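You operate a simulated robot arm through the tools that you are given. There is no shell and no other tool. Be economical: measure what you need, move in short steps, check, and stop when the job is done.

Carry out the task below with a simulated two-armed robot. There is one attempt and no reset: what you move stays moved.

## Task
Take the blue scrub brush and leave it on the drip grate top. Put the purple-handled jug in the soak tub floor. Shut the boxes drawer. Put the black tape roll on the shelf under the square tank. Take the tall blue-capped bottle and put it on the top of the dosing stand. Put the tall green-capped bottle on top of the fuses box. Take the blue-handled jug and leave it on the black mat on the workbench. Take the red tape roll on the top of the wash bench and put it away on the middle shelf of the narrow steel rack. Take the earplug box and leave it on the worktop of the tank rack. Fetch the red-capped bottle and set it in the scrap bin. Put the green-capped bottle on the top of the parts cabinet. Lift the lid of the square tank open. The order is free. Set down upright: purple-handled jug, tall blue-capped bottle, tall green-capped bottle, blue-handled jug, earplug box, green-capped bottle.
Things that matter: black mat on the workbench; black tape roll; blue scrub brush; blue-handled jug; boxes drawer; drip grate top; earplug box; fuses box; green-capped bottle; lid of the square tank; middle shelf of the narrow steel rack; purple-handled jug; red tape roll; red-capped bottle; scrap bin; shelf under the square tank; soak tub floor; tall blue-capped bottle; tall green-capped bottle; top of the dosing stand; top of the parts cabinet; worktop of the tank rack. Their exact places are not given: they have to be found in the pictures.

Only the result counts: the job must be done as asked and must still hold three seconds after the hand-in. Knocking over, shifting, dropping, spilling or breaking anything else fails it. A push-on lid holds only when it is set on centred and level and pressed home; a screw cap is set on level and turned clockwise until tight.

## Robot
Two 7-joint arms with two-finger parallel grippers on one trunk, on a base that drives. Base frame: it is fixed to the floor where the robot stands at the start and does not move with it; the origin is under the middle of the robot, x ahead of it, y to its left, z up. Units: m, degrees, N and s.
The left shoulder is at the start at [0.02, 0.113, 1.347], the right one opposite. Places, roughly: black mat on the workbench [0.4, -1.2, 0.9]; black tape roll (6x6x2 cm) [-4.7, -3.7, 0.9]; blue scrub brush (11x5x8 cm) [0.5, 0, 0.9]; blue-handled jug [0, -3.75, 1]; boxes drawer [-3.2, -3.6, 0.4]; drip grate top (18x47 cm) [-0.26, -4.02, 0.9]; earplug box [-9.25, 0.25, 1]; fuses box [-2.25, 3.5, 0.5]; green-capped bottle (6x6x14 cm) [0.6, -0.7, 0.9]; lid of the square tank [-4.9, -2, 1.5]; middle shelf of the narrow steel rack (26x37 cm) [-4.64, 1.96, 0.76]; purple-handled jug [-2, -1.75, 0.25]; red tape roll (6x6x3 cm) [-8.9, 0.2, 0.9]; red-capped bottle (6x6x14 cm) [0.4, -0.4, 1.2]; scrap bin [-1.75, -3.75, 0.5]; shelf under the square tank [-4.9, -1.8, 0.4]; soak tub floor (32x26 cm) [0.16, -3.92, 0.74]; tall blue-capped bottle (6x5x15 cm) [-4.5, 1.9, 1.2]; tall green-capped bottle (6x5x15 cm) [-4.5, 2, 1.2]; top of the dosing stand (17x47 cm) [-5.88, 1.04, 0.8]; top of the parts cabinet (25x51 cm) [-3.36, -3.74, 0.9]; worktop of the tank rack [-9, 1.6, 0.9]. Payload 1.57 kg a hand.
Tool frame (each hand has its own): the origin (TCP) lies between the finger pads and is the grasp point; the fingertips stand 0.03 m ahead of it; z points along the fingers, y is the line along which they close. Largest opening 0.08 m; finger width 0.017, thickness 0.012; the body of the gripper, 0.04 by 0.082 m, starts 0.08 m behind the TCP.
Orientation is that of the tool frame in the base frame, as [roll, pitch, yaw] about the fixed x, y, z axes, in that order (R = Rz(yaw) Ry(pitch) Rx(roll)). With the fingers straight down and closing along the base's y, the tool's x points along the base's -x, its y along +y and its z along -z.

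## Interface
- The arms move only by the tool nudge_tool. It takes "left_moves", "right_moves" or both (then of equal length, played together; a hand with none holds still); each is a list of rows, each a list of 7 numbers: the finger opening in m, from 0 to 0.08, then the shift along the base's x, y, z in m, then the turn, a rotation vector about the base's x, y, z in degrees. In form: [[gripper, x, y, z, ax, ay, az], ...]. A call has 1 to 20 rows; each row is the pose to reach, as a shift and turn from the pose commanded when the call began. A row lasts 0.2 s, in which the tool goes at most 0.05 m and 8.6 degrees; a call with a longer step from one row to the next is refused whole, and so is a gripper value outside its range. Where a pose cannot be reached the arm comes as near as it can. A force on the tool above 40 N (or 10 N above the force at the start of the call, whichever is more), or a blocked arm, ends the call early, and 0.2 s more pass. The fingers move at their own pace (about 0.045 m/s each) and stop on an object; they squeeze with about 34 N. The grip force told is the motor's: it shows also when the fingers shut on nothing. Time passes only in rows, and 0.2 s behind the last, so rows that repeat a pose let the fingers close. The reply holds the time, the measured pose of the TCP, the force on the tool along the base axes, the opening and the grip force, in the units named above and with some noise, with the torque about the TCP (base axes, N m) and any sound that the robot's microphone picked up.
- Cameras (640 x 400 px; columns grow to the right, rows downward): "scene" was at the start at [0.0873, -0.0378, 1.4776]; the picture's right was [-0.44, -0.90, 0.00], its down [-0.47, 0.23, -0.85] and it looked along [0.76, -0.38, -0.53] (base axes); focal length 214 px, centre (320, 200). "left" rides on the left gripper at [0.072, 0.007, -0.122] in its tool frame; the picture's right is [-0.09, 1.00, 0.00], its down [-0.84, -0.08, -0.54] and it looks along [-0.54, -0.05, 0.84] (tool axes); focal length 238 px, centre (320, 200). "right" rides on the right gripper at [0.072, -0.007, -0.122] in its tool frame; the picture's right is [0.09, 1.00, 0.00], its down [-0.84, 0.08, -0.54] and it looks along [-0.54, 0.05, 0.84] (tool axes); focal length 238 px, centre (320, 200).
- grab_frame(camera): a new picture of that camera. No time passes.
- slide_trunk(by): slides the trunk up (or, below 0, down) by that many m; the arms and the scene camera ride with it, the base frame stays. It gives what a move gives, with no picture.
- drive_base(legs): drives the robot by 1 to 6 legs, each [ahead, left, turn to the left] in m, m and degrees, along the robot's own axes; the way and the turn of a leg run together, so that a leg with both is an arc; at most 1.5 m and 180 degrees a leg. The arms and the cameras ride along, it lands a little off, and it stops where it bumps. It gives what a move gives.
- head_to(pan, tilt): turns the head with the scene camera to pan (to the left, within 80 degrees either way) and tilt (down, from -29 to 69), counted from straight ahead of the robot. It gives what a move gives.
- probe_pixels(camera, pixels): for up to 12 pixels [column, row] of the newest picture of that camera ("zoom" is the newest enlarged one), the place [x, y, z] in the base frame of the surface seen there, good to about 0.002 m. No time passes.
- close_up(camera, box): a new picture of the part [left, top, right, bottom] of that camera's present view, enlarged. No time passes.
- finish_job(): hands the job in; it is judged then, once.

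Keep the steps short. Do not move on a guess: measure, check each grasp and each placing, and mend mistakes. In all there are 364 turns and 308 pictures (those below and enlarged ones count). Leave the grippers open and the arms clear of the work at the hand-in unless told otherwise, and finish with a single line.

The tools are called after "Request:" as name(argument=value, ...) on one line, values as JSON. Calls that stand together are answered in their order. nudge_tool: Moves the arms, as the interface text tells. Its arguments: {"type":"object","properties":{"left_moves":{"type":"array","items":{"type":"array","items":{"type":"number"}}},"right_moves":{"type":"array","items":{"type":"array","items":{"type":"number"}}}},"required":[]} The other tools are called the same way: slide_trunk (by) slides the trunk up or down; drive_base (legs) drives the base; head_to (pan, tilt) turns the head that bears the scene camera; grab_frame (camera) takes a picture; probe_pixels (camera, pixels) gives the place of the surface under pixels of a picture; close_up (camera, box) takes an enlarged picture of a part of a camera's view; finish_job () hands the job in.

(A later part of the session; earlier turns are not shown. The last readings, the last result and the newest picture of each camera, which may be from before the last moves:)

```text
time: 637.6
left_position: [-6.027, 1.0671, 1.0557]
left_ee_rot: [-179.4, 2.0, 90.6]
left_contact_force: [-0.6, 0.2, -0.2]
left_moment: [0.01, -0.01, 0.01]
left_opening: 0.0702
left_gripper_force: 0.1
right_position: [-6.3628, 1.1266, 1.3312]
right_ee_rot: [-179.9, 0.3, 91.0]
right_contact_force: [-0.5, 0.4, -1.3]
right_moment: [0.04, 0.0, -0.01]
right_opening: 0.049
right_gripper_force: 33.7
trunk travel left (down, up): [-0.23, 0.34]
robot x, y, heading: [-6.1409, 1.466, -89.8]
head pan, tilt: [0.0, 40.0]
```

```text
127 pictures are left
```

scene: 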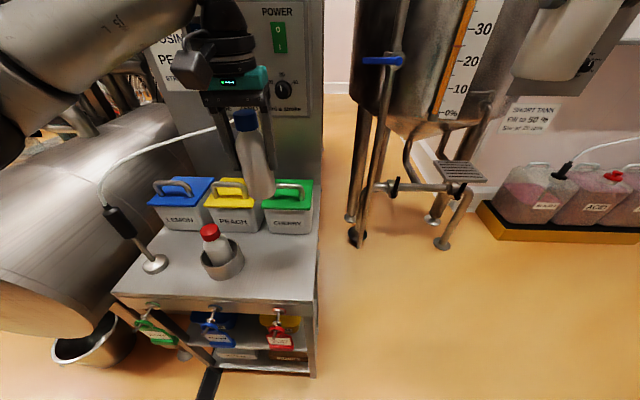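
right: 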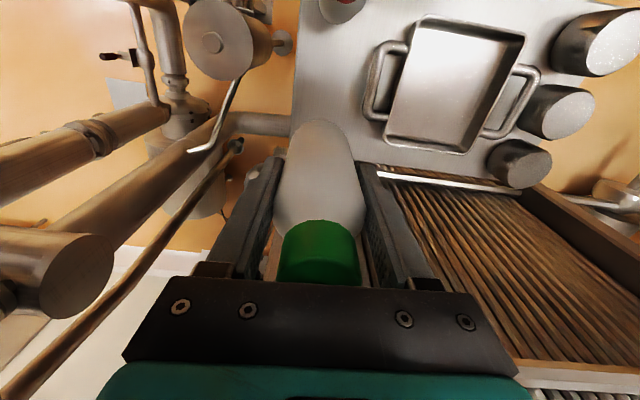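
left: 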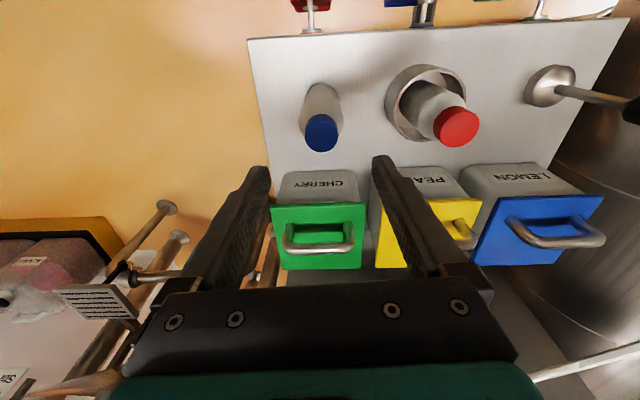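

The blue-capped bottle stands on the dosing stand. I rise, back off and look west toward the wash bench.

Request:
slide_trunk(by=0.2)

Request:
drive_base(legs=[[-0.25, 0, 0], [0, 0, -60]])

Request:
head_to(pan=-20, tilt=20)

Request:
grab_frame(camera="scene")

```text
time: 639.7
left_position: [-6.0272, 1.067, 1.2548]
left_ee_rot: [-179.2, 2.1, 90.5]
left_contact_force: [-0.4, 0.5, 0.5]
left_moment: [0.01, 0.02, -0.01]
left_opening: 0.0699
left_gripper_force: 0.0
right_position: [-6.3638, 1.126, 1.5314]
right_ee_rot: [-179.9, 0.2, 90.9]
right_contact_force: [0.1, 0.6, -1.8]
right_moment: [0.02, 0.01, 0.0]
right_opening: 0.049
right_gripper_force: 33.6
trunk travel left (down, up): [-0.43, 0.14]
robot x, y, heading: [-6.1429, 1.47, -89.5]
head pan, tilt: [0.0, 40.0]
```

```text
time: 644.2
left_position: [-6.4318, 1.423, 1.2554]
left_ee_rot: [-179.2, 2.1, 30.7]
left_contact_force: [-1.0, -0.3, 0.5]
left_moment: [0.0, -0.05, -0.01]
left_opening: 0.0701
left_gripper_force: 0.1
right_position: [-6.5499, 1.7425, 1.5314]
right_ee_rot: [-179.9, 0.2, 30.9]
right_contact_force: [0.4, 0.3, -1.6]
right_moment: [0.0, -0.01, 0.0]
right_opening: 0.0492
right_gripper_force: 34.1
trunk travel left (down, up): [-0.43, 0.14]
robot x, y, heading: [-6.1383, 1.7214, -149.4]
head pan, tilt: [0.0, 40.0]
```

```text
time: 645.0
left_position: [-6.4308, 1.4228, 1.2551]
left_ee_rot: [-179.2, 2.1, 30.6]
left_contact_force: [0.2, 0.2, -0.3]
left_moment: [0.03, -0.03, 0.01]
left_opening: 0.07
left_gripper_force: 0.1
right_position: [-6.5496, 1.7433, 1.5306]
right_ee_rot: [-179.9, 0.1, 31.1]
right_contact_force: [-0.2, 1.0, -2.6]
right_moment: [-0.04, -0.02, 0.0]
right_opening: 0.0494
right_gripper_force: 33.5
trunk travel left (down, up): [-0.43, 0.14]
robot x, y, heading: [-6.141, 1.7184, -149.6]
head pan, tilt: [-20.0, 20.0]
```

```text
126 pictures are left
```

scene: 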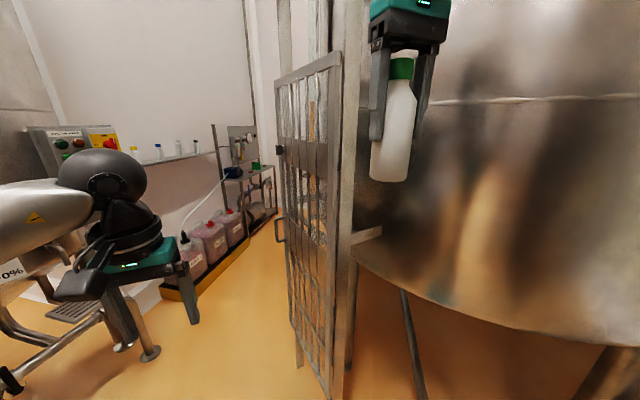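

Request:
probe_pixels(camera="scene", pixels=[[320, 380], [300, 350], [285, 230], [180, 295], [248, 250], [150, 355], [265, 230], [240, 170], [265, 180], [155, 155], [380, 250], [290, 290]])

Request:
close_up(camera="scene", box=[120, 100, 340, 280])

```text
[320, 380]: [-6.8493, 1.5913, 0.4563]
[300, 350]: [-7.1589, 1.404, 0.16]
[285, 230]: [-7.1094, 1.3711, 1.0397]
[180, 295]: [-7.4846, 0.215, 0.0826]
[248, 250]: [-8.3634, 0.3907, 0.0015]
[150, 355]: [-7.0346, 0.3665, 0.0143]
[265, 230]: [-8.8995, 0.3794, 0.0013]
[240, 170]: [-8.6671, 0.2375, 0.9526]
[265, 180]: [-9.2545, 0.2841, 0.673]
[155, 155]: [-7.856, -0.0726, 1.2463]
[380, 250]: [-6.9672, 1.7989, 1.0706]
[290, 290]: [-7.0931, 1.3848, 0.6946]
```

```text
2.22 times, centred on (230, 190) of scene
```

zoom: 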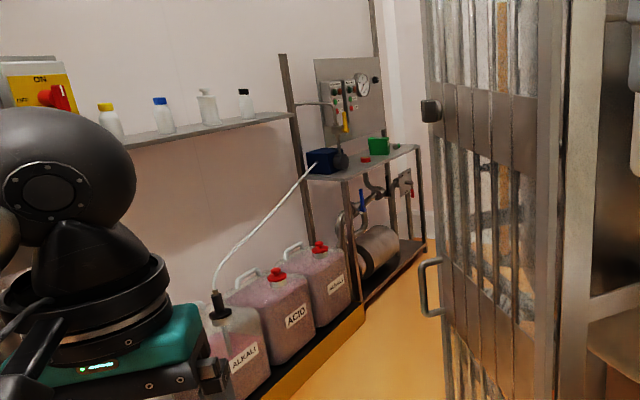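

Request:
head_to(pan=25, tilt=30)

Request:
grab_frame(camera="scene")

```text
time: 646.1
left_position: [-6.4328, 1.424, 1.2542]
left_ee_rot: [-179.2, 2.1, 30.6]
left_contact_force: [0.5, 0.8, 1.1]
left_moment: [0.01, 0.02, 0.0]
left_opening: 0.0702
left_gripper_force: 0.1
right_position: [-6.5496, 1.7426, 1.5311]
right_ee_rot: [-179.9, 0.2, 31.0]
right_contact_force: [-0.2, -0.3, -2.3]
right_moment: [0.02, -0.02, 0.0]
right_opening: 0.0491
right_gripper_force: 34.1
trunk travel left (down, up): [-0.43, 0.14]
robot x, y, heading: [-6.1383, 1.7157, -149.6]
head pan, tilt: [25.0, 30.0]
```

```text
124 pictures are left
```

scene: 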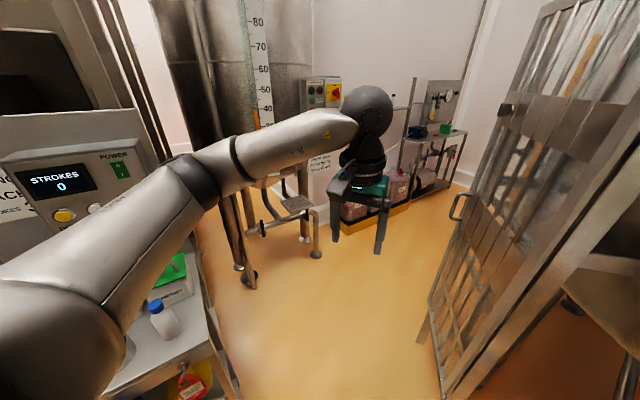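

Request:
probe_pixels(camera="scene", pixels=[[246, 272], [318, 252], [300, 205], [180, 80], [260, 110], [335, 95], [420, 330], [470, 200], [150, 60], [310, 100]])

```text
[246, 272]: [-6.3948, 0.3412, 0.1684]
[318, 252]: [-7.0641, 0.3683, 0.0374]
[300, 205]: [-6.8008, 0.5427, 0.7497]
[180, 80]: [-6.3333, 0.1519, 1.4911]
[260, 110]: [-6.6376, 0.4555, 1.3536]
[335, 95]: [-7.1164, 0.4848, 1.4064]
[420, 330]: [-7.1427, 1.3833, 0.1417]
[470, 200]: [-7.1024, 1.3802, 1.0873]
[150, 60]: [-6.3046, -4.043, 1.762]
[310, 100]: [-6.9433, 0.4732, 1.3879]
```

The corridor spans y 0.55 to 1.37. I go to its middle (y ≈ 0.97) in two legs and face west.

Request:
drive_base(legs=[[0, 0, 29.6], [0.85, 0, 0], [0, 0, -60]])

Request:
head_to(pan=10, tilt=20)

Request:
grab_frame(camera="scene")

```text
time: 654.8
left_position: [-6.9745, 0.8674, 1.2559]
left_ee_rot: [-179.2, 2.2, 0.0]
left_contact_force: [-0.4, -0.2, 0.4]
left_moment: [0.0, -0.03, 0.01]
left_opening: 0.0699
left_gripper_force: 0.1
right_position: [-6.9123, 1.2006, 1.5308]
right_ee_rot: [-179.9, 0.2, 0.3]
right_contact_force: [0.7, 0.3, -1.9]
right_moment: [-0.04, -0.03, -0.01]
right_opening: 0.0486
right_gripper_force: 33.4
trunk travel left (down, up): [-0.43, 0.14]
robot x, y, heading: [-6.5694, 0.9758, 179.9]
head pan, tilt: [25.0, 30.0]
```

```text
time: 655.6
left_position: [-6.9746, 0.8671, 1.2551]
left_ee_rot: [-179.2, 2.1, 0.0]
left_contact_force: [-1.3, 0.4, -0.6]
left_moment: [0.0, 0.01, -0.02]
left_opening: 0.0701
left_gripper_force: 0.1
right_position: [-6.9131, 1.2013, 1.5309]
right_ee_rot: [-179.9, 0.2, 0.4]
right_contact_force: [-0.1, 0.0, -1.7]
right_moment: [0.02, 0.0, -0.02]
right_opening: 0.049
right_gripper_force: 34.6
trunk travel left (down, up): [-0.43, 0.14]
robot x, y, heading: [-6.5722, 0.9745, 180.1]
head pan, tilt: [10.0, 20.0]
```

```text
123 pictures are left
```

scene: 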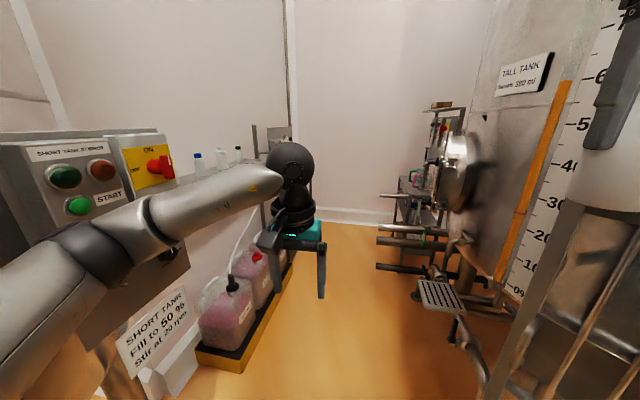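

Request:
probe_pixels(camera="scene", pixels=[[378, 242], [380, 265], [420, 290], [545, 180], [455, 165], [400, 195], [435, 105], [590, 100], [520, 330], [430, 270], [120, 230], [160, 165]])

```text
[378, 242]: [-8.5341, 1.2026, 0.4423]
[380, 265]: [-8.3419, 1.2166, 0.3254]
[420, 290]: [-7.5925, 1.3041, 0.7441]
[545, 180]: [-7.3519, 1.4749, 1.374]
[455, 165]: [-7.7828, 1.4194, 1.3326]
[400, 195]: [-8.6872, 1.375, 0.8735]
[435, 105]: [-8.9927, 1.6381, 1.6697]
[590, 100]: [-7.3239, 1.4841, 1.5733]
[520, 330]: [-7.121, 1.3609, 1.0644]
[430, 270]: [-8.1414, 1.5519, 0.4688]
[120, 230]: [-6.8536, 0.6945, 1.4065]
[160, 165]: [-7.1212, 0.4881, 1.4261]
```

Clear widths are OK. I drive 1.5 m west, keeping to y ≈ 0.93.

Request:
drive_base(legs=[[0.7, 0.045, 0], [0.75, 0, 0]])

Request:
head_to(pan=35, tilt=25)

Request:
grab_frame(camera="scene")

Request:
head_to(pan=-35, tilt=25)

Request:
grab_frame(camera="scene")

```text
time: 663.1
left_position: [-8.42, 0.8165, 1.2562]
left_ee_rot: [-179.1, 2.1, 0.3]
left_contact_force: [0.1, 0.0, -0.3]
left_moment: [0.01, -0.03, 0.03]
left_opening: 0.07
left_gripper_force: 0.1
right_position: [-8.3591, 1.1525, 1.5308]
right_ee_rot: [-179.9, 0.2, 0.8]
right_contact_force: [0.8, 0.5, -2.2]
right_moment: [-0.01, -0.01, 0.04]
right_opening: 0.0491
right_gripper_force: 34.1
trunk travel left (down, up): [-0.43, 0.14]
robot x, y, heading: [-8.0129, 0.9258, -179.8]
head pan, tilt: [10.0, 20.0]
```

```text
time: 664.0
left_position: [-8.4188, 0.8184, 1.2552]
left_ee_rot: [-179.2, 2.0, 0.3]
left_contact_force: [0.5, 1.0, -1.2]
left_moment: [-0.01, 0.01, -0.01]
left_opening: 0.0702
left_gripper_force: 0.1
right_position: [-8.3586, 1.1531, 1.5311]
right_ee_rot: [-179.9, 0.1, 0.7]
right_contact_force: [-0.6, 0.1, -1.7]
right_moment: [0.0, -0.06, -0.01]
right_opening: 0.0489
right_gripper_force: 34.0
trunk travel left (down, up): [-0.43, 0.14]
robot x, y, heading: [-8.0128, 0.9235, -179.9]
head pan, tilt: [35.0, 25.0]
```

```text
122 pictures are left
```

scene: 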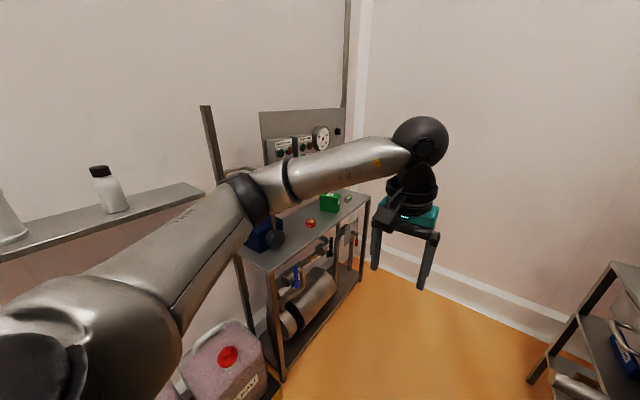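

```text
time: 665.4
left_position: [-8.4189, 0.8182, 1.2563]
left_ee_rot: [-179.2, 2.0, 0.4]
left_contact_force: [0.2, 0.7, 0.4]
left_moment: [0.02, 0.02, 0.01]
left_opening: 0.07
left_gripper_force: 0.1
right_position: [-8.3578, 1.1529, 1.5308]
right_ee_rot: [-179.9, 0.2, 0.7]
right_contact_force: [0.3, 1.0, -1.8]
right_moment: [-0.01, 0.0, 0.01]
right_opening: 0.0488
right_gripper_force: 34.5
trunk travel left (down, up): [-0.43, 0.14]
robot x, y, heading: [-8.0181, 0.9258, -179.6]
head pan, tilt: [-35.0, 25.0]
```

```text
121 pictures are left
```

scene: 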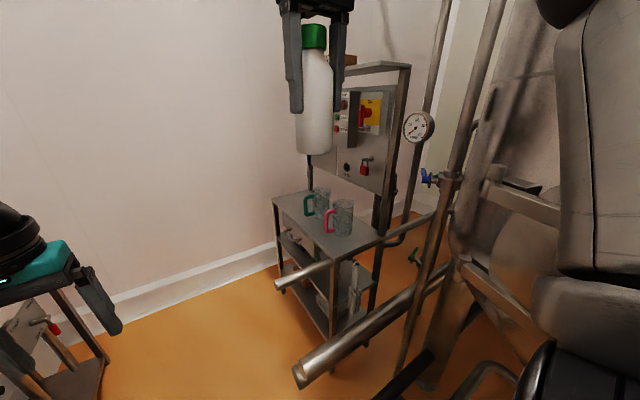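

Request:
probe_pixels(camera="scene", pixels=[[278, 203], [325, 247], [375, 240], [310, 195], [285, 212], [320, 235], [300, 205], [345, 230], [325, 195], [278, 280], [300, 375], [355, 225]])

Request:
close_up(camera="scene", box=[260, 150, 420, 290])

Request:
head_to(pan=30, tilt=25)

Request:
close_up(camera="scene", box=[230, 150, 420, 290])

```text
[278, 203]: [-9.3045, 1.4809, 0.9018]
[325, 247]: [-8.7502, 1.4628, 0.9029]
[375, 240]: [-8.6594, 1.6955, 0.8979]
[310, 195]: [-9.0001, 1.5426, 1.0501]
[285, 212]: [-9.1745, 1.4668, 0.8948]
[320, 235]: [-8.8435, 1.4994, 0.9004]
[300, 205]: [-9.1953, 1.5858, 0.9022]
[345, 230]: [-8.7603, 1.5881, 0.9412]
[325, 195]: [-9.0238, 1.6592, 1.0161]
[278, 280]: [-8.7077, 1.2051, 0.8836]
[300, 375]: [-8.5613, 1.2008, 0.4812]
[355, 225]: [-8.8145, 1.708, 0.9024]
```

```text
2.86 times, centred on (340, 220) of scene
```

zoom: 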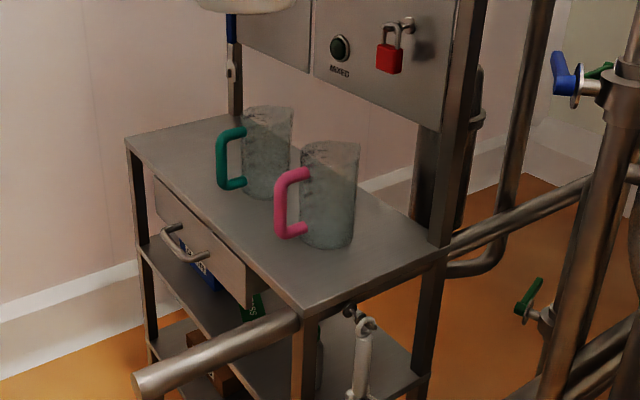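

```text
time: 666.8
left_position: [-8.4189, 0.8165, 1.255]
left_ee_rot: [-179.1, 2.1, 0.3]
left_contact_force: [0.4, 0.1, 0.7]
left_moment: [-0.03, -0.04, -0.01]
left_opening: 0.0702
left_gripper_force: 0.0
right_position: [-8.3595, 1.1525, 1.5313]
right_ee_rot: [-179.9, 0.2, 0.7]
right_contact_force: [0.5, -0.4, -1.8]
right_moment: [0.0, -0.01, -0.01]
right_opening: 0.0491
right_gripper_force: 33.9
trunk travel left (down, up): [-0.43, 0.14]
robot x, y, heading: [-8.0199, 0.9286, -179.8]
head pan, tilt: [30.0, 25.0]
```

```text
2.86 times, centred on (325, 220) of scene
```

zoom: 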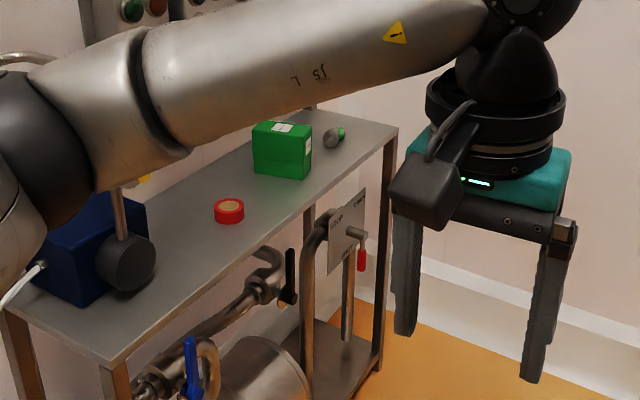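

Request:
probe_pixels(camera="zoom", pixels=[[255, 150], [308, 155], [282, 165], [282, 128], [255, 130], [309, 135], [229, 211], [229, 200], [229, 222], [385, 130], [110, 355], [333, 137]])

Request:
close_up(camera="scene", box=[290, 180, 370, 230])

```text
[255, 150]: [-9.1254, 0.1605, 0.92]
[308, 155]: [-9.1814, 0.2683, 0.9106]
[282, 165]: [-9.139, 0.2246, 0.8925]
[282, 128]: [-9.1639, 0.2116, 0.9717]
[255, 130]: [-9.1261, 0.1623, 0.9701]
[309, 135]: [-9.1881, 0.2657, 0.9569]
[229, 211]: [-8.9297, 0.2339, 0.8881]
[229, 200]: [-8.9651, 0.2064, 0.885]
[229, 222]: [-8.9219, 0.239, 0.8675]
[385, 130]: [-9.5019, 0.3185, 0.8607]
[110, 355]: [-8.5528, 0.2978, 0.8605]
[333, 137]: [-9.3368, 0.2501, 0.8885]
```

```text
8.00 times, centred on (330, 205) of scene
```

zoom: 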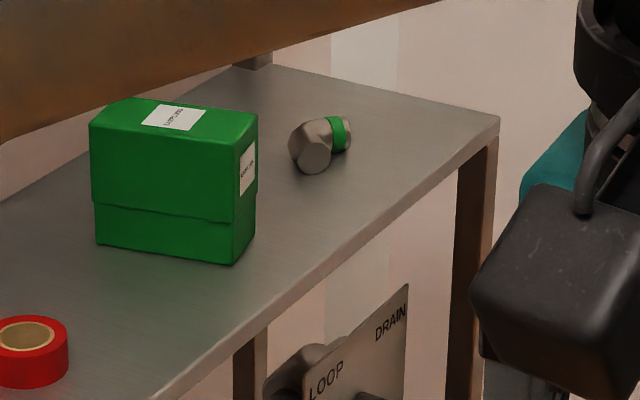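

I drive 1.0 m west and turn left to face the wash bench.

Request:
drive_base(legs=[[1.0, 0, 0], [0, 0, 89.8]])

Request:
head_to(pan=0, tilt=40)

Request:
grab_frame(camera="scene")

Request:
grab_frame(camera="left")

```text
time: 675.8
left_position: [-8.9124, 0.5233, 1.2555]
left_ee_rot: [-179.2, 2.1, 90.6]
left_contact_force: [0.1, -0.8, -0.2]
left_moment: [-0.02, 0.01, 0.02]
left_opening: 0.07
left_gripper_force: 0.0
right_position: [-9.2487, 0.5818, 1.5319]
right_ee_rot: [-179.9, 0.1, 91.1]
right_contact_force: [0.1, -0.3, -2.9]
right_moment: [0.04, -0.01, 0.02]
right_opening: 0.0494
right_gripper_force: 34.0
trunk travel left (down, up): [-0.43, 0.14]
robot x, y, heading: [-9.0224, 0.9276, -89.6]
head pan, tilt: [30.0, 25.0]
```

```text
time: 676.8
left_position: [-8.9126, 0.5232, 1.2557]
left_ee_rot: [-179.2, 2.1, 90.5]
left_contact_force: [0.2, 0.1, -0.1]
left_moment: [0.0, -0.01, 0.02]
left_opening: 0.0699
left_gripper_force: 0.0
right_position: [-9.2491, 0.581, 1.5306]
right_ee_rot: [-179.9, 0.1, 91.0]
right_contact_force: [-0.3, -0.6, -2.2]
right_moment: [-0.02, 0.02, 0.01]
right_opening: 0.049
right_gripper_force: 34.0
trunk travel left (down, up): [-0.43, 0.14]
robot x, y, heading: [-9.0259, 0.9226, -89.7]
head pan, tilt: [0.0, 40.0]
```

```text
117 pictures are left
```

scene: 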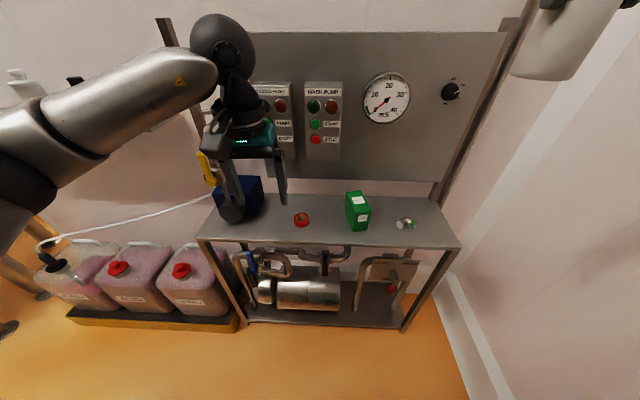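

```text
116 pictures are left
```

left: 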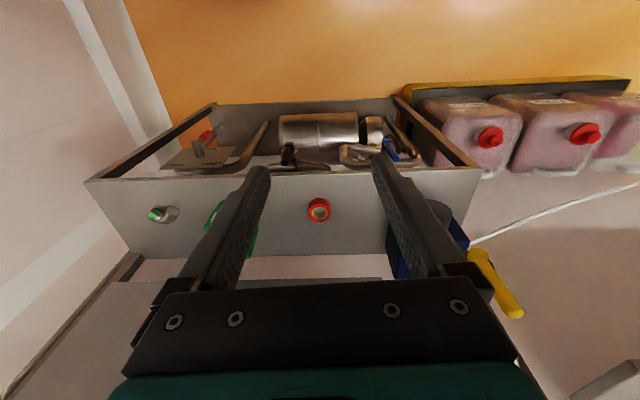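

I shift right 0.16 m, lower the trunk 0.15 m, advance 0.28 m, and look down at the green box.

Request:
drive_base(legs=[[0, -0.14, 0], [0.27, 0, 0]])

Request:
slide_trunk(by=-0.13)

Request:
nudge_tool(left_moves=[[0.08, -0.04, 0, 0, 0, 0, 0], [0.08, -0.08, 0, 0, 0, 0, 0], [0.08, -0.1, 0, 0, 0, 0, 0]])

Request:
grab_frame(camera="left")

```text
time: 679.6
left_position: [-9.0488, 0.2527, 1.2557]
left_ee_rot: [-179.2, 2.1, 90.7]
left_contact_force: [0.5, 0.2, -0.5]
left_moment: [0.05, -0.01, 0.03]
left_opening: 0.0699
left_gripper_force: 0.0
right_position: [-9.3844, 0.3116, 1.5315]
right_ee_rot: [-179.9, 0.2, 91.0]
right_contact_force: [0.1, -0.5, -2.2]
right_moment: [0.03, 0.0, -0.01]
right_opening: 0.0489
right_gripper_force: 34.2
trunk travel left (down, up): [-0.43, 0.14]
robot x, y, heading: [-9.1628, 0.6578, -89.4]
head pan, tilt: [0.0, 40.0]
```

```text
time: 681.2
left_position: [-9.0503, 0.2538, 1.1257]
left_ee_rot: [-179.1, 2.0, 90.6]
left_contact_force: [0.5, 0.0, -0.6]
left_moment: [0.03, 0.0, 0.01]
left_opening: 0.0701
left_gripper_force: 0.1
right_position: [-9.3847, 0.3122, 1.4019]
right_ee_rot: [-180.0, 0.3, 91.1]
right_contact_force: [-0.7, -0.7, -2.1]
right_moment: [0.01, 0.01, 0.01]
right_opening: 0.0492
right_gripper_force: 34.3
trunk travel left (down, up): [-0.3, 0.27]
robot x, y, heading: [-9.1605, 0.6546, -89.6]
head pan, tilt: [0.0, 40.0]
```

```text
time: 682.0
left_position: [-9.1497, 0.2525, 1.1254]
left_ee_rot: [-179.3, 2.0, 90.8]
left_contact_force: [0.1, 0.2, 0.4]
left_moment: [-0.01, -0.03, -0.03]
left_opening: 0.0799
left_gripper_force: 0.1
right_position: [-9.3851, 0.3113, 1.4017]
right_ee_rot: [-179.9, 0.1, 91.2]
right_contact_force: [0.1, 0.1, -0.9]
right_moment: [0.04, -0.03, 0.0]
right_opening: 0.0489
right_gripper_force: 34.0
trunk travel left (down, up): [-0.3, 0.27]
robot x, y, heading: [-9.1619, 0.6544, -89.4]
head pan, tilt: [0.0, 40.0]
```

```text
115 pictures are left
```

left: 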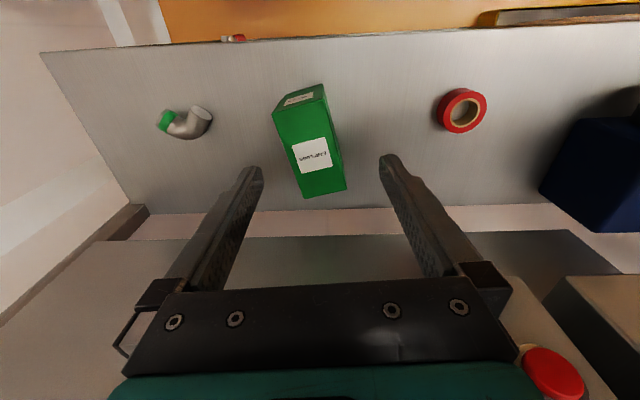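

Request:
probe_pixels(camera="left", pixels=[[274, 110], [322, 88], [302, 197], [345, 188], [310, 150], [285, 150], [333, 140], [460, 88], [462, 131], [437, 110], [485, 110], [461, 120]])

```text
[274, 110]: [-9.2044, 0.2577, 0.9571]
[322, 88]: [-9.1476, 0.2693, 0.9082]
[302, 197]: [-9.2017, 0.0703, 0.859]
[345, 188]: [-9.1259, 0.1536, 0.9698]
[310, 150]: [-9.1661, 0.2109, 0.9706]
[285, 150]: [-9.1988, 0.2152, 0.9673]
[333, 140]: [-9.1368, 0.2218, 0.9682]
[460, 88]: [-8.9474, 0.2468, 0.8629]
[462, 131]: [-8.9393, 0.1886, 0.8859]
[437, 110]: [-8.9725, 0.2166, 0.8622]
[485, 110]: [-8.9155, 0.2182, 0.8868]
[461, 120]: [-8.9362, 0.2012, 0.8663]
```

Box center (-9.163,0.208), width ≈0.064, turned ≈7°. I align (+6.7° about z), descend to TCP 0.925 and grip.

Request:
nudge_tool(left_moves=[[0.08, -0.007, -0.022, 0, 0, 0, 4], [0.08, -0.0135, -0.0445, -0.02, 0, 0, 6.7], [0.08, -0.0135, -0.0445, -0.065, 0, 0, 6.7], [0.08, -0.0135, -0.0445, -0.11, 0, 0, 6.7], [0.08, -0.0135, -0.0445, -0.155, 0, 0, 6.7], [0.08, -0.0135, -0.0445, -0.2, 0, 0, 6.7]])

Request:
grab_frame(camera="left")

```text
time: 683.4
left_position: [-9.1618, 0.209, 0.9244]
left_ee_rot: [-179.2, 2.1, 97.4]
left_contact_force: [0.3, -0.3, -0.7]
left_moment: [0.01, -0.01, -0.01]
left_opening: 0.0799
left_gripper_force: 0.2
right_position: [-9.3839, 0.3121, 1.4019]
right_ee_rot: [-179.8, 0.2, 91.1]
right_contact_force: [0.3, 0.7, -2.3]
right_moment: [0.04, 0.04, 0.01]
right_opening: 0.0492
right_gripper_force: 34.0
trunk travel left (down, up): [-0.3, 0.27]
robot x, y, heading: [-9.1616, 0.6593, -89.1]
head pan, tilt: [0.0, 40.0]
```

```text
114 pictures are left
```

left: 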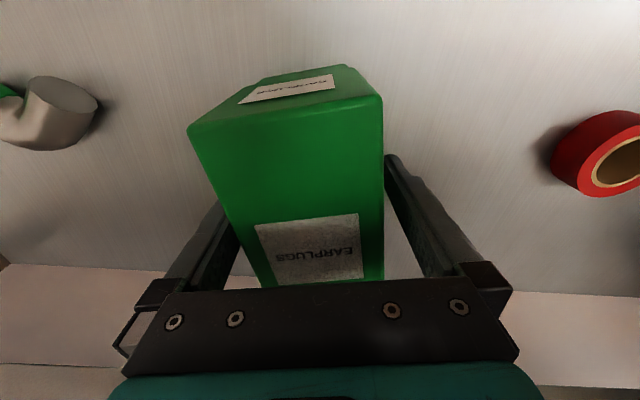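

EARPLUGS confirmed, straddled. I close and lift.

Request:
nudge_tool(left_moves=[[0.0, 0, 0, 0, 0, 0, 0], [0.0, 0, 0, 0, 0, 0, 0], [0.0, 0, 0, 0, 0, 0, 0], [0.0, 0, 0, 0, 0, 0, 0], [0.0, 0, 0, 0.04, 0, 0, 0], [0.0, 0, 0, 0.085, 0, 0, 0], [0.0, 0, 0, 0.13, 0, 0, 0]])

Request:
grab_frame(camera="left")

```text
time: 685.0
left_position: [-9.1623, 0.2099, 1.0548]
left_ee_rot: [-179.2, 2.1, 97.4]
left_contact_force: [0.1, 0.4, -1.9]
left_moment: [-0.04, 0.01, -0.01]
left_opening: 0.0632
left_gripper_force: 33.8
right_position: [-9.3854, 0.3124, 1.4023]
right_ee_rot: [-180.0, 0.3, 91.1]
right_contact_force: [0.3, 0.1, -0.8]
right_moment: [-0.02, -0.01, 0.01]
right_opening: 0.0491
right_gripper_force: 34.3
trunk travel left (down, up): [-0.3, 0.27]
robot x, y, heading: [-9.1619, 0.6567, -89.5]
head pan, tilt: [0.0, 40.0]
```

```text
113 pictures are left
```

left: 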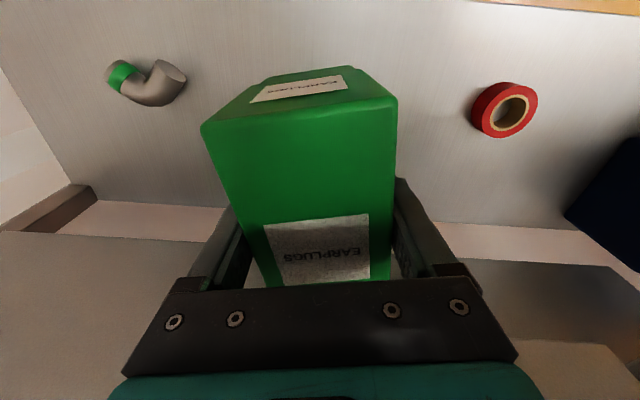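

Held at 0.063 m. I back off, raise the trunk, and turn around to the tank rack.

Request:
drive_base(legs=[[-0.3, 0, 0]])

Request:
slide_trunk(by=0.12)

Request:
drive_base(legs=[[0, 0.12, 0], [0, 0, 179.5]])

Request:
head_to(pan=0, tilt=40)

Request:
grab_frame(camera="scene")

```text
time: 687.0
left_position: [-9.1654, 0.5078, 1.056]
left_ee_rot: [-179.2, 2.0, 97.4]
left_contact_force: [-1.3, 0.2, -0.7]
left_moment: [-0.03, 0.0, 0.05]
left_opening: 0.0633
left_gripper_force: 33.9
right_position: [-9.3862, 0.6113, 1.4016]
right_ee_rot: [-179.9, 0.4, 91.1]
right_contact_force: [0.3, 0.5, -1.6]
right_moment: [0.01, -0.03, -0.01]
right_opening: 0.0492
right_gripper_force: 34.2
trunk travel left (down, up): [-0.3, 0.27]
robot x, y, heading: [-9.1642, 0.9533, -89.8]
head pan, tilt: [0.0, 40.0]
```

```text
time: 688.5
left_position: [-9.1651, 0.5075, 1.1738]
left_ee_rot: [-179.2, 2.1, 97.4]
left_contact_force: [-0.5, -0.2, -1.5]
left_moment: [0.04, -0.01, -0.01]
left_opening: 0.0633
left_gripper_force: 33.7
right_position: [-9.3859, 0.6091, 1.5208]
right_ee_rot: [-180.0, 0.2, 91.1]
right_contact_force: [0.9, 0.4, -2.9]
right_moment: [0.04, -0.02, 0.0]
right_opening: 0.0489
right_gripper_force: 33.9
trunk travel left (down, up): [-0.42, 0.15]
robot x, y, heading: [-9.1636, 0.9538, -89.6]
head pan, tilt: [0.0, 40.0]
```

```text
time: 697.1
left_position: [-9.0376, 1.4015, 1.173]
left_ee_rot: [-179.2, 2.1, -83.3]
left_contact_force: [0.4, -0.2, -1.8]
left_moment: [-0.02, 0.0, 0.01]
left_opening: 0.063
left_gripper_force: 33.8
right_position: [-8.8169, 1.2971, 1.5219]
right_ee_rot: [-180.0, 0.2, -89.6]
right_contact_force: [0.8, 0.5, -1.2]
right_moment: [-0.03, 0.01, 0.02]
right_opening: 0.049
right_gripper_force: 33.8
trunk travel left (down, up): [-0.42, 0.15]
robot x, y, heading: [-9.0424, 0.9539, 90.0]
head pan, tilt: [0.0, 40.0]
```

```text
time: 697.7
left_position: [-9.0377, 1.4009, 1.1741]
left_ee_rot: [-179.2, 2.1, -83.3]
left_contact_force: [-0.8, -0.1, -1.7]
left_moment: [0.02, 0.03, -0.01]
left_opening: 0.0631
left_gripper_force: 33.9
right_position: [-8.8167, 1.2968, 1.521]
right_ee_rot: [-180.0, 0.2, -89.6]
right_contact_force: [0.7, 0.3, -1.7]
right_moment: [0.02, -0.03, 0.01]
right_opening: 0.0492
right_gripper_force: 33.7
trunk travel left (down, up): [-0.42, 0.15]
robot x, y, heading: [-9.0419, 0.9537, 89.9]
head pan, tilt: [0.0, 40.0]
```

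```text
112 pictures are left
```

scene: 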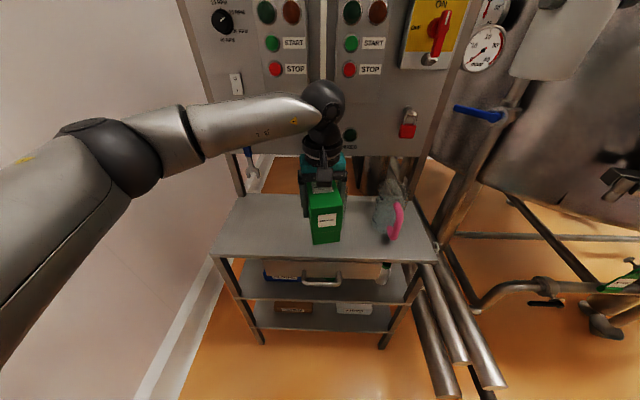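

I move the box to x ≈ -9.19 and drive 0.15 m ahead, then look.

Request:
nudge_tool(left_moves=[[0, -0.04, 0, 0, 0, 0, 0], [0, -0.08, 0, 0, 0, 0, 0], [0, -0.12, 0, 0, 0, 0, 0], [0, -0.15, 0, -0.01, 0, 0, -3], [0, -0.155, 0, -0.02, 0, 0, -6.5]])

Request:
drive_base(legs=[[0.15, 0, 0]])

Request:
grab_frame(camera="left")

Request:
grab_frame(camera="scene")

```text
time: 698.9
left_position: [-9.1919, 1.4011, 1.1535]
left_ee_rot: [-179.3, 2.1, -89.9]
left_contact_force: [0.2, 0.1, -1.9]
left_moment: [-0.01, 0.03, -0.02]
left_opening: 0.063
left_gripper_force: 34.0
right_position: [-8.8164, 1.2981, 1.5218]
right_ee_rot: [180.0, 0.2, -89.6]
right_contact_force: [-0.8, -0.9, -1.8]
right_moment: [-0.03, -0.01, 0.02]
right_opening: 0.0487
right_gripper_force: 34.4
trunk travel left (down, up): [-0.42, 0.15]
robot x, y, heading: [-9.0428, 0.9585, 90.3]
head pan, tilt: [0.0, 40.0]
```

```text
time: 700.3
left_position: [-9.1905, 1.5529, 1.153]
left_ee_rot: [-179.2, 2.0, -89.8]
left_contact_force: [-0.4, 1.1, -2.6]
left_moment: [-0.03, 0.0, -0.02]
left_opening: 0.0628
left_gripper_force: 34.1
right_position: [-8.8151, 1.4488, 1.5208]
right_ee_rot: [180.0, 0.2, -89.6]
right_contact_force: [-0.2, 0.1, -2.2]
right_moment: [-0.06, -0.01, 0.04]
right_opening: 0.0493
right_gripper_force: 33.8
trunk travel left (down, up): [-0.42, 0.15]
robot x, y, heading: [-9.0415, 1.1033, 90.0]
head pan, tilt: [0.0, 40.0]
```

```text
111 pictures are left
```

left: 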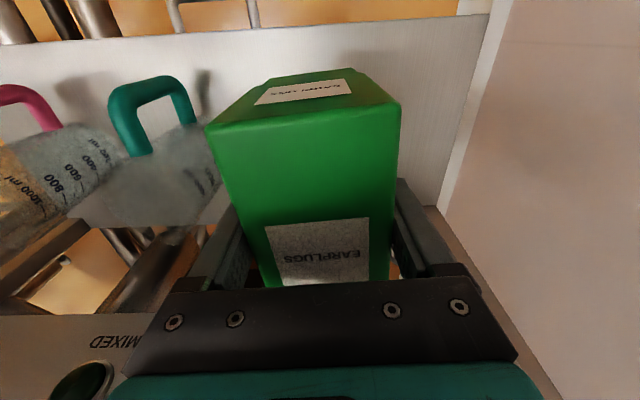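

```text
110 pictures are left
```

scene: 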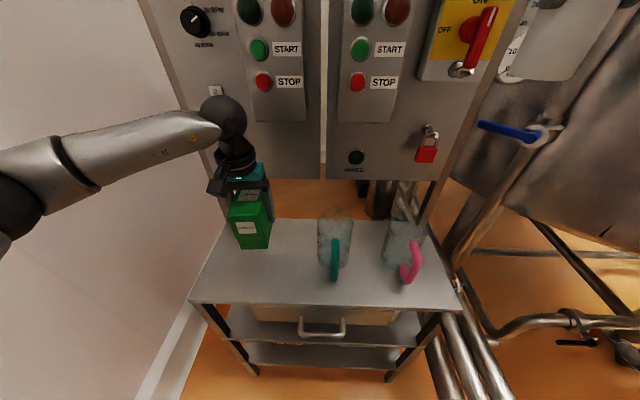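

Clear of the teal jug. I lower to contact (expected TCP ≈ 0.965).

Request:
nudge_tool(left_moves=[[0, 0, 0, -0.045, 0, 0, 0], [0, 0, 0, -0.09, 0, 0, 0], [0, 0, 0, -0.135, 0, 0, 0], [0, 0, 0, -0.165, 0, 0, 0], [0, 0, 0, -0.178, 0, 0, 0]])

Request:
nudge_tool(left_moves=[[0, 0, 0, -0.004, 0, 0, 0], [0, 0, 0, -0.008, 0, 0, 0], [0, 0, 0, -0.012, 0, 0, 0], [0, 0, 0, -0.016, 0, 0, 0]])

```text
time: 701.5
left_position: [-9.1912, 1.552, 0.9772]
left_ee_rot: [-179.2, 2.2, -89.8]
left_contact_force: [0.4, -0.1, -1.4]
left_moment: [-0.01, 0.0, 0.0]
left_opening: 0.0628
left_gripper_force: 33.9
right_position: [-8.8145, 1.4459, 1.5212]
right_ee_rot: [-179.8, 0.1, -89.6]
right_contact_force: [-0.1, 0.5, -1.9]
right_moment: [-0.01, -0.02, -0.02]
right_opening: 0.049
right_gripper_force: 34.2
trunk travel left (down, up): [-0.42, 0.15]
robot x, y, heading: [-9.0444, 1.1047, 89.8]
head pan, tilt: [0.0, 40.0]
```

```text
time: 702.5
left_position: [-9.1913, 1.5519, 0.9624]
left_ee_rot: [-179.2, 2.4, -89.7]
left_contact_force: [-0.8, -5.0, 23.7]
left_moment: [-0.13, 0.87, 0.57]
left_opening: 0.0629
left_gripper_force: 34.1
right_position: [-8.8158, 1.4446, 1.522]
right_ee_rot: [-179.9, 0.2, -89.5]
right_contact_force: [-1.1, -0.3, -2.6]
right_moment: [0.0, -0.02, 0.01]
right_opening: 0.0489
right_gripper_force: 34.2
trunk travel left (down, up): [-0.42, 0.15]
robot x, y, heading: [-9.0474, 1.1019, 90.0]
head pan, tilt: [0.0, 40.0]
```

Contact. I ease up, open and rise.

Request:
nudge_tool(left_moves=[[0.0, 0, 0, 0.003, 0, 0, 0], [0.08, 0, 0, 0.003, 0, 0, 0], [0.08, 0, 0, 0.003, 0, 0, 0], [0.08, 0, 0, 0.04, 0, 0, 0], [0.08, 0, 0, 0.085, 0, 0, 0], [0.08, 0, 0, 0.13, 0, 0, 0], [0.08, 0, 0, 0.175, 0, 0, 0], [0.08, 0, 0, 0.22, 0, 0, 0]])

Request:
grab_frame(camera="scene")

```text
time: 704.3
left_position: [-9.1915, 1.5506, 1.1816]
left_ee_rot: [-179.2, 2.0, -89.8]
left_contact_force: [0.4, -0.4, 0.4]
left_moment: [0.0, 0.01, 0.02]
left_opening: 0.0799
left_gripper_force: 0.0
right_position: [-8.8162, 1.4462, 1.5214]
right_ee_rot: [-179.9, 0.2, -89.6]
right_contact_force: [-0.2, 0.5, -2.0]
right_moment: [0.02, 0.0, -0.04]
right_opening: 0.0492
right_gripper_force: 34.1
trunk travel left (down, up): [-0.42, 0.15]
robot x, y, heading: [-9.0434, 1.1041, 89.9]
head pan, tilt: [0.0, 40.0]
```

```text
109 pictures are left
```

scene: 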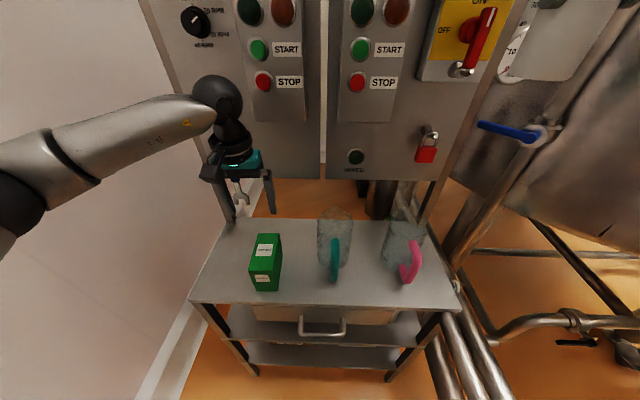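

The earplug box stands on the worktop. I go back, turn around and line up over the red tape at the wash bench.

Request:
drive_base(legs=[[-0.15, 0, 0], [0, 0, -180], [0.27, -0.045, 0]])

Request:
grab_frame(camera="left")

```text
time: 714.6
left_position: [-8.9693, 0.2363, 1.1803]
left_ee_rot: [-179.1, 2.1, 87.9]
left_contact_force: [-0.3, 0.2, 0.0]
left_moment: [0.0, 0.02, 0.0]
left_opening: 0.08
left_gripper_force: 0.0
right_position: [-9.3415, 0.3549, 1.5218]
right_ee_rot: [-179.9, 0.2, 88.1]
right_contact_force: [0.5, 0.2, -2.0]
right_moment: [0.07, -0.02, -0.02]
right_opening: 0.0493
right_gripper_force: 34.0
trunk travel left (down, up): [-0.42, 0.15]
robot x, y, heading: [-9.1003, 0.6856, -92.4]
head pan, tilt: [0.0, 40.0]
```

```text
108 pictures are left
```

left: 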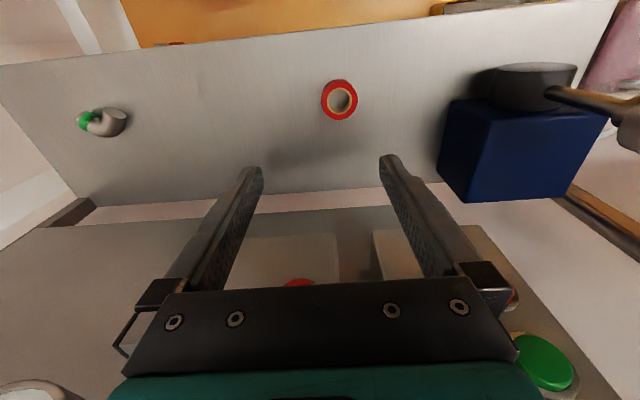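

Request:
probe_pixels(camera="left", pixels=[[340, 84], [341, 117], [324, 100], [356, 100], [328, 108], [353, 110], [340, 60]])

```text
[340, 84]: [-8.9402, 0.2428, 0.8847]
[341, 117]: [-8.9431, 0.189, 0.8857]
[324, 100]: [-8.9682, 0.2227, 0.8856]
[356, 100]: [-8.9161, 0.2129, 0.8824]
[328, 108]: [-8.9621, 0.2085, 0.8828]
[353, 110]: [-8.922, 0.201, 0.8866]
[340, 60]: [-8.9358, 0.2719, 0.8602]
```

Center (-8.942,0.216). I descend to TCP 0.894 and grip.

Request:
nudge_tool(left_moves=[[0.08, 0.015, -0.01, -0.04, 0, 0, 0], [0.08, 0.027, -0.02, -0.08, 0, 0, 0], [0.08, 0.027, -0.02, -0.125, 0, 0, 0], [0.08, 0.027, -0.02, -0.17, 0, 0, 0], [0.08, 0.027, -0.02, -0.215, 0, 0, 0], [0.08, 0.027, -0.02, -0.26, 0, 0, 0], [0.08, 0.027, -0.02, -0.286, 0, 0, 0], [0.0, 0.027, -0.02, -0.286, 0, 0, 0], [0.0, 0.027, -0.02, -0.286, 0, 0, 0], [0.0, 0.027, -0.02, -0.286, 0, 0, 0], [0.0, 0.027, -0.02, -0.286, 0, 0, 0]])

Request:
grab_frame(camera="left")

```text
time: 717.0
left_position: [-8.9425, 0.2169, 0.8946]
left_ee_rot: [-179.2, 2.1, 87.7]
left_contact_force: [0.1, 0.0, -0.9]
left_moment: [0.0, -0.01, 0.0]
left_opening: 0.0577
left_gripper_force: 33.9
right_position: [-9.3419, 0.356, 1.5214]
right_ee_rot: [-179.9, 0.2, 88.2]
right_contact_force: [-0.1, 0.4, -2.5]
right_moment: [0.04, 0.0, -0.01]
right_opening: 0.0489
right_gripper_force: 34.1
trunk travel left (down, up): [-0.42, 0.15]
robot x, y, heading: [-9.1012, 0.6848, -92.5]
head pan, tilt: [0.0, 40.0]
```

```text
107 pictures are left
```

left: 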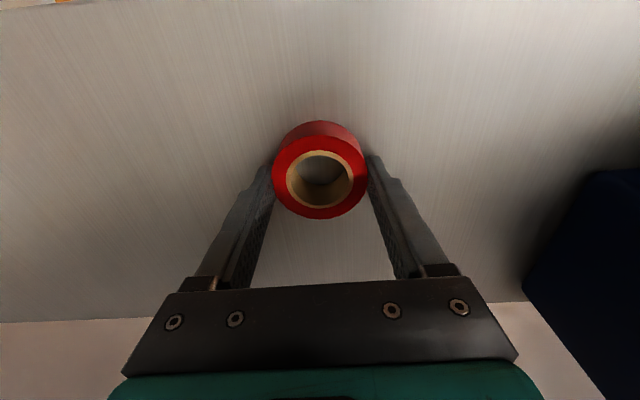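

Gripped (0.058 m). I lift, back off, turn east and drive back through the corridor.

Request:
nudge_tool(left_moves=[[0.0, 0, 0, 0.045, 0, 0, 0], [0.0, 0, 0, 0.09, 0, 0, 0], [0.0, 0, 0, 0.135, 0, 0, 0], [0.0, 0, 0, 0.18, 0, 0, 0], [0.0, 0, 0, 0.225, 0, 0, 0], [0.0, 0, 0, 0.27, 0, 0, 0], [0.0, 0, 0, 0.31, 0, 0, 0]])

Request:
drive_base(legs=[[-0.26, 0, 0], [0, 0, 92.4], [1.0, 0, 0]])

Request:
head_to(pan=0, tilt=20)

Request:
grab_frame(camera="scene")

```text
time: 718.6
left_position: [-8.943, 0.2164, 1.2046]
left_ee_rot: [-179.3, 2.0, 88.0]
left_contact_force: [0.9, 0.3, -1.5]
left_moment: [0.03, -0.04, -0.01]
left_opening: 0.0577
left_gripper_force: 34.0
right_position: [-9.3415, 0.3559, 1.521]
right_ee_rot: [-179.9, 0.2, 88.1]
right_contact_force: [-0.3, -0.5, -1.7]
right_moment: [0.07, 0.0, 0.01]
right_opening: 0.0491
right_gripper_force: 33.9
trunk travel left (down, up): [-0.42, 0.15]
robot x, y, heading: [-9.1025, 0.6875, -92.3]
head pan, tilt: [0.0, 40.0]
```

```text
time: 729.0
left_position: [-7.6447, 1.1107, 1.2074]
left_ee_rot: [-179.6, 2.5, 179.2]
left_contact_force: [-0.2, 0.3, -0.5]
left_moment: [0.02, 0.01, 0.03]
left_opening: 0.057
left_gripper_force: 34.2
right_position: [-7.7705, 0.7107, 1.5202]
right_ee_rot: [179.9, 0.5, -179.7]
right_contact_force: [0.1, -0.6, -1.3]
right_moment: [-0.01, 0.03, 0.03]
right_opening: 0.0492
right_gripper_force: 34.5
trunk travel left (down, up): [-0.42, 0.15]
robot x, y, heading: [-8.1089, 0.9453, -0.5]
head pan, tilt: [0.0, 40.0]
stopped in leg 3: the robot was blocked; the commanded pose is now the measured one
```

```text
time: 729.9
left_position: [-7.645, 1.1114, 1.2083]
left_ee_rot: [-179.6, 2.4, 179.5]
left_contact_force: [0.3, -0.6, -1.0]
left_moment: [0.0, 0.02, 0.0]
left_opening: 0.0572
left_gripper_force: 34.0
right_position: [-7.7687, 0.7095, 1.5219]
right_ee_rot: [179.9, 0.4, -179.7]
right_contact_force: [0.0, -0.2, -1.9]
right_moment: [0.0, 0.0, 0.01]
right_opening: 0.049
right_gripper_force: 34.3
trunk travel left (down, up): [-0.42, 0.15]
robot x, y, heading: [-8.1057, 0.9443, -0.4]
head pan, tilt: [0.0, 20.0]
```

```text
106 pictures are left
```

scene: 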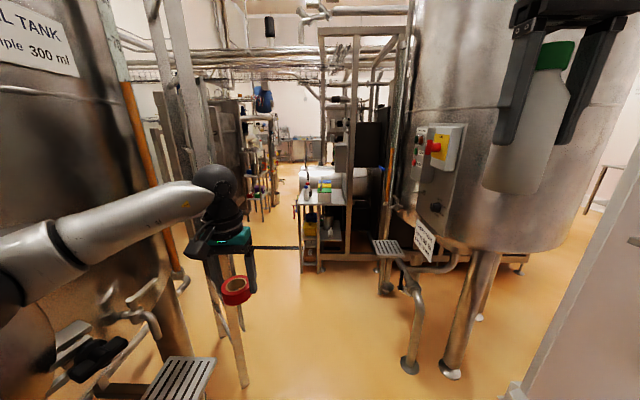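

The left arm met the tall tank. I draw the left hand inward and shift the base right 0.1 m.

Request:
nudge_tool(left_moves=[[0.0, 0, -0.03, 0, 0, 0, 0], [0.0, 0, -0.06, 0, 0, 0, 0], [0.0, 0, -0.08, 0, 0, 0, 0]])

Request:
drive_base(legs=[[0, -0.08, 0.4], [0.5, 0, 0]])

Request:
grab_frame(camera="scene")

```text
time: 730.7
left_position: [-7.6397, 1.0379, 1.2033]
left_ee_rot: [-179.1, 2.1, 179.6]
left_contact_force: [0.6, 1.1, -1.1]
left_moment: [-0.02, 0.02, 0.06]
left_opening: 0.0573
left_gripper_force: 33.9
right_position: [-7.7662, 0.7191, 1.5221]
right_ee_rot: [-179.9, 0.1, -179.7]
right_contact_force: [0.8, 0.9, -2.2]
right_moment: [0.03, -0.03, 0.02]
right_opening: 0.0489
right_gripper_force: 34.0
trunk travel left (down, up): [-0.42, 0.15]
robot x, y, heading: [-8.1078, 0.9476, -0.6]
head pan, tilt: [0.0, 20.0]
```

```text
time: 734.3
left_position: [-7.1415, 0.9607, 1.2051]
left_ee_rot: [-179.2, 2.2, -180.0]
left_contact_force: [0.8, -1.0, -0.1]
left_moment: [-0.01, -0.01, 0.03]
left_opening: 0.0569
left_gripper_force: 34.0
right_position: [-7.2647, 0.6405, 1.5215]
right_ee_rot: [-179.8, 0.2, -179.2]
right_contact_force: [-1.1, -0.5, -1.7]
right_moment: [0.01, 0.06, -0.03]
right_opening: 0.0491
right_gripper_force: 33.9
trunk travel left (down, up): [-0.42, 0.15]
robot x, y, heading: [-7.6064, 0.8667, 0.1]
head pan, tilt: [0.0, 20.0]
```

```text
105 pictures are left
```

scene: 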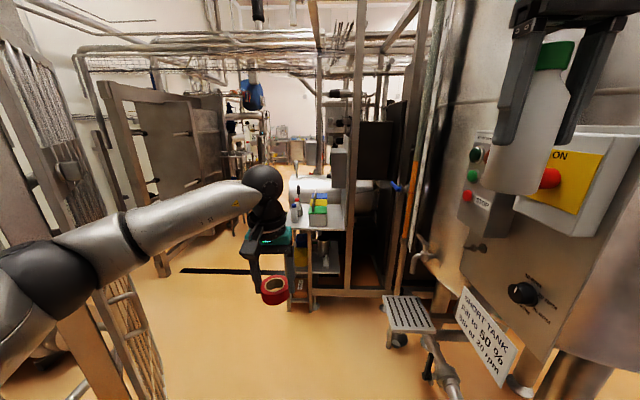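

Still clear. I continue: 0.55 m straight, then 0.45 m with a slight left shift.

Request:
drive_base(legs=[[0.55, 0.02, 0], [0.45, 0.08, 0]])

Request:
grab_frame(camera="scene")

```text
time: 739.8
left_position: [-6.1393, 1.0579, 1.2048]
left_ee_rot: [-179.2, 2.3, 179.6]
left_contact_force: [0.3, 0.6, -0.1]
left_moment: [0.0, 0.05, -0.02]
left_opening: 0.0567
left_gripper_force: 33.5
right_position: [-6.2621, 0.7375, 1.5213]
right_ee_rot: [-179.8, 0.2, -179.4]
right_contact_force: [0.9, -0.1, -1.6]
right_moment: [0.01, 0.03, 0.0]
right_opening: 0.0488
right_gripper_force: 34.2
trunk travel left (down, up): [-0.42, 0.15]
robot x, y, heading: [-6.601, 0.9639, -0.0]
head pan, tilt: [0.0, 20.0]
```

```text
104 pictures are left
```

scene: 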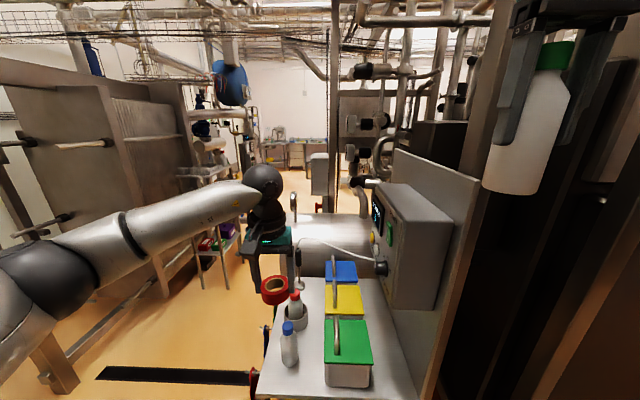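

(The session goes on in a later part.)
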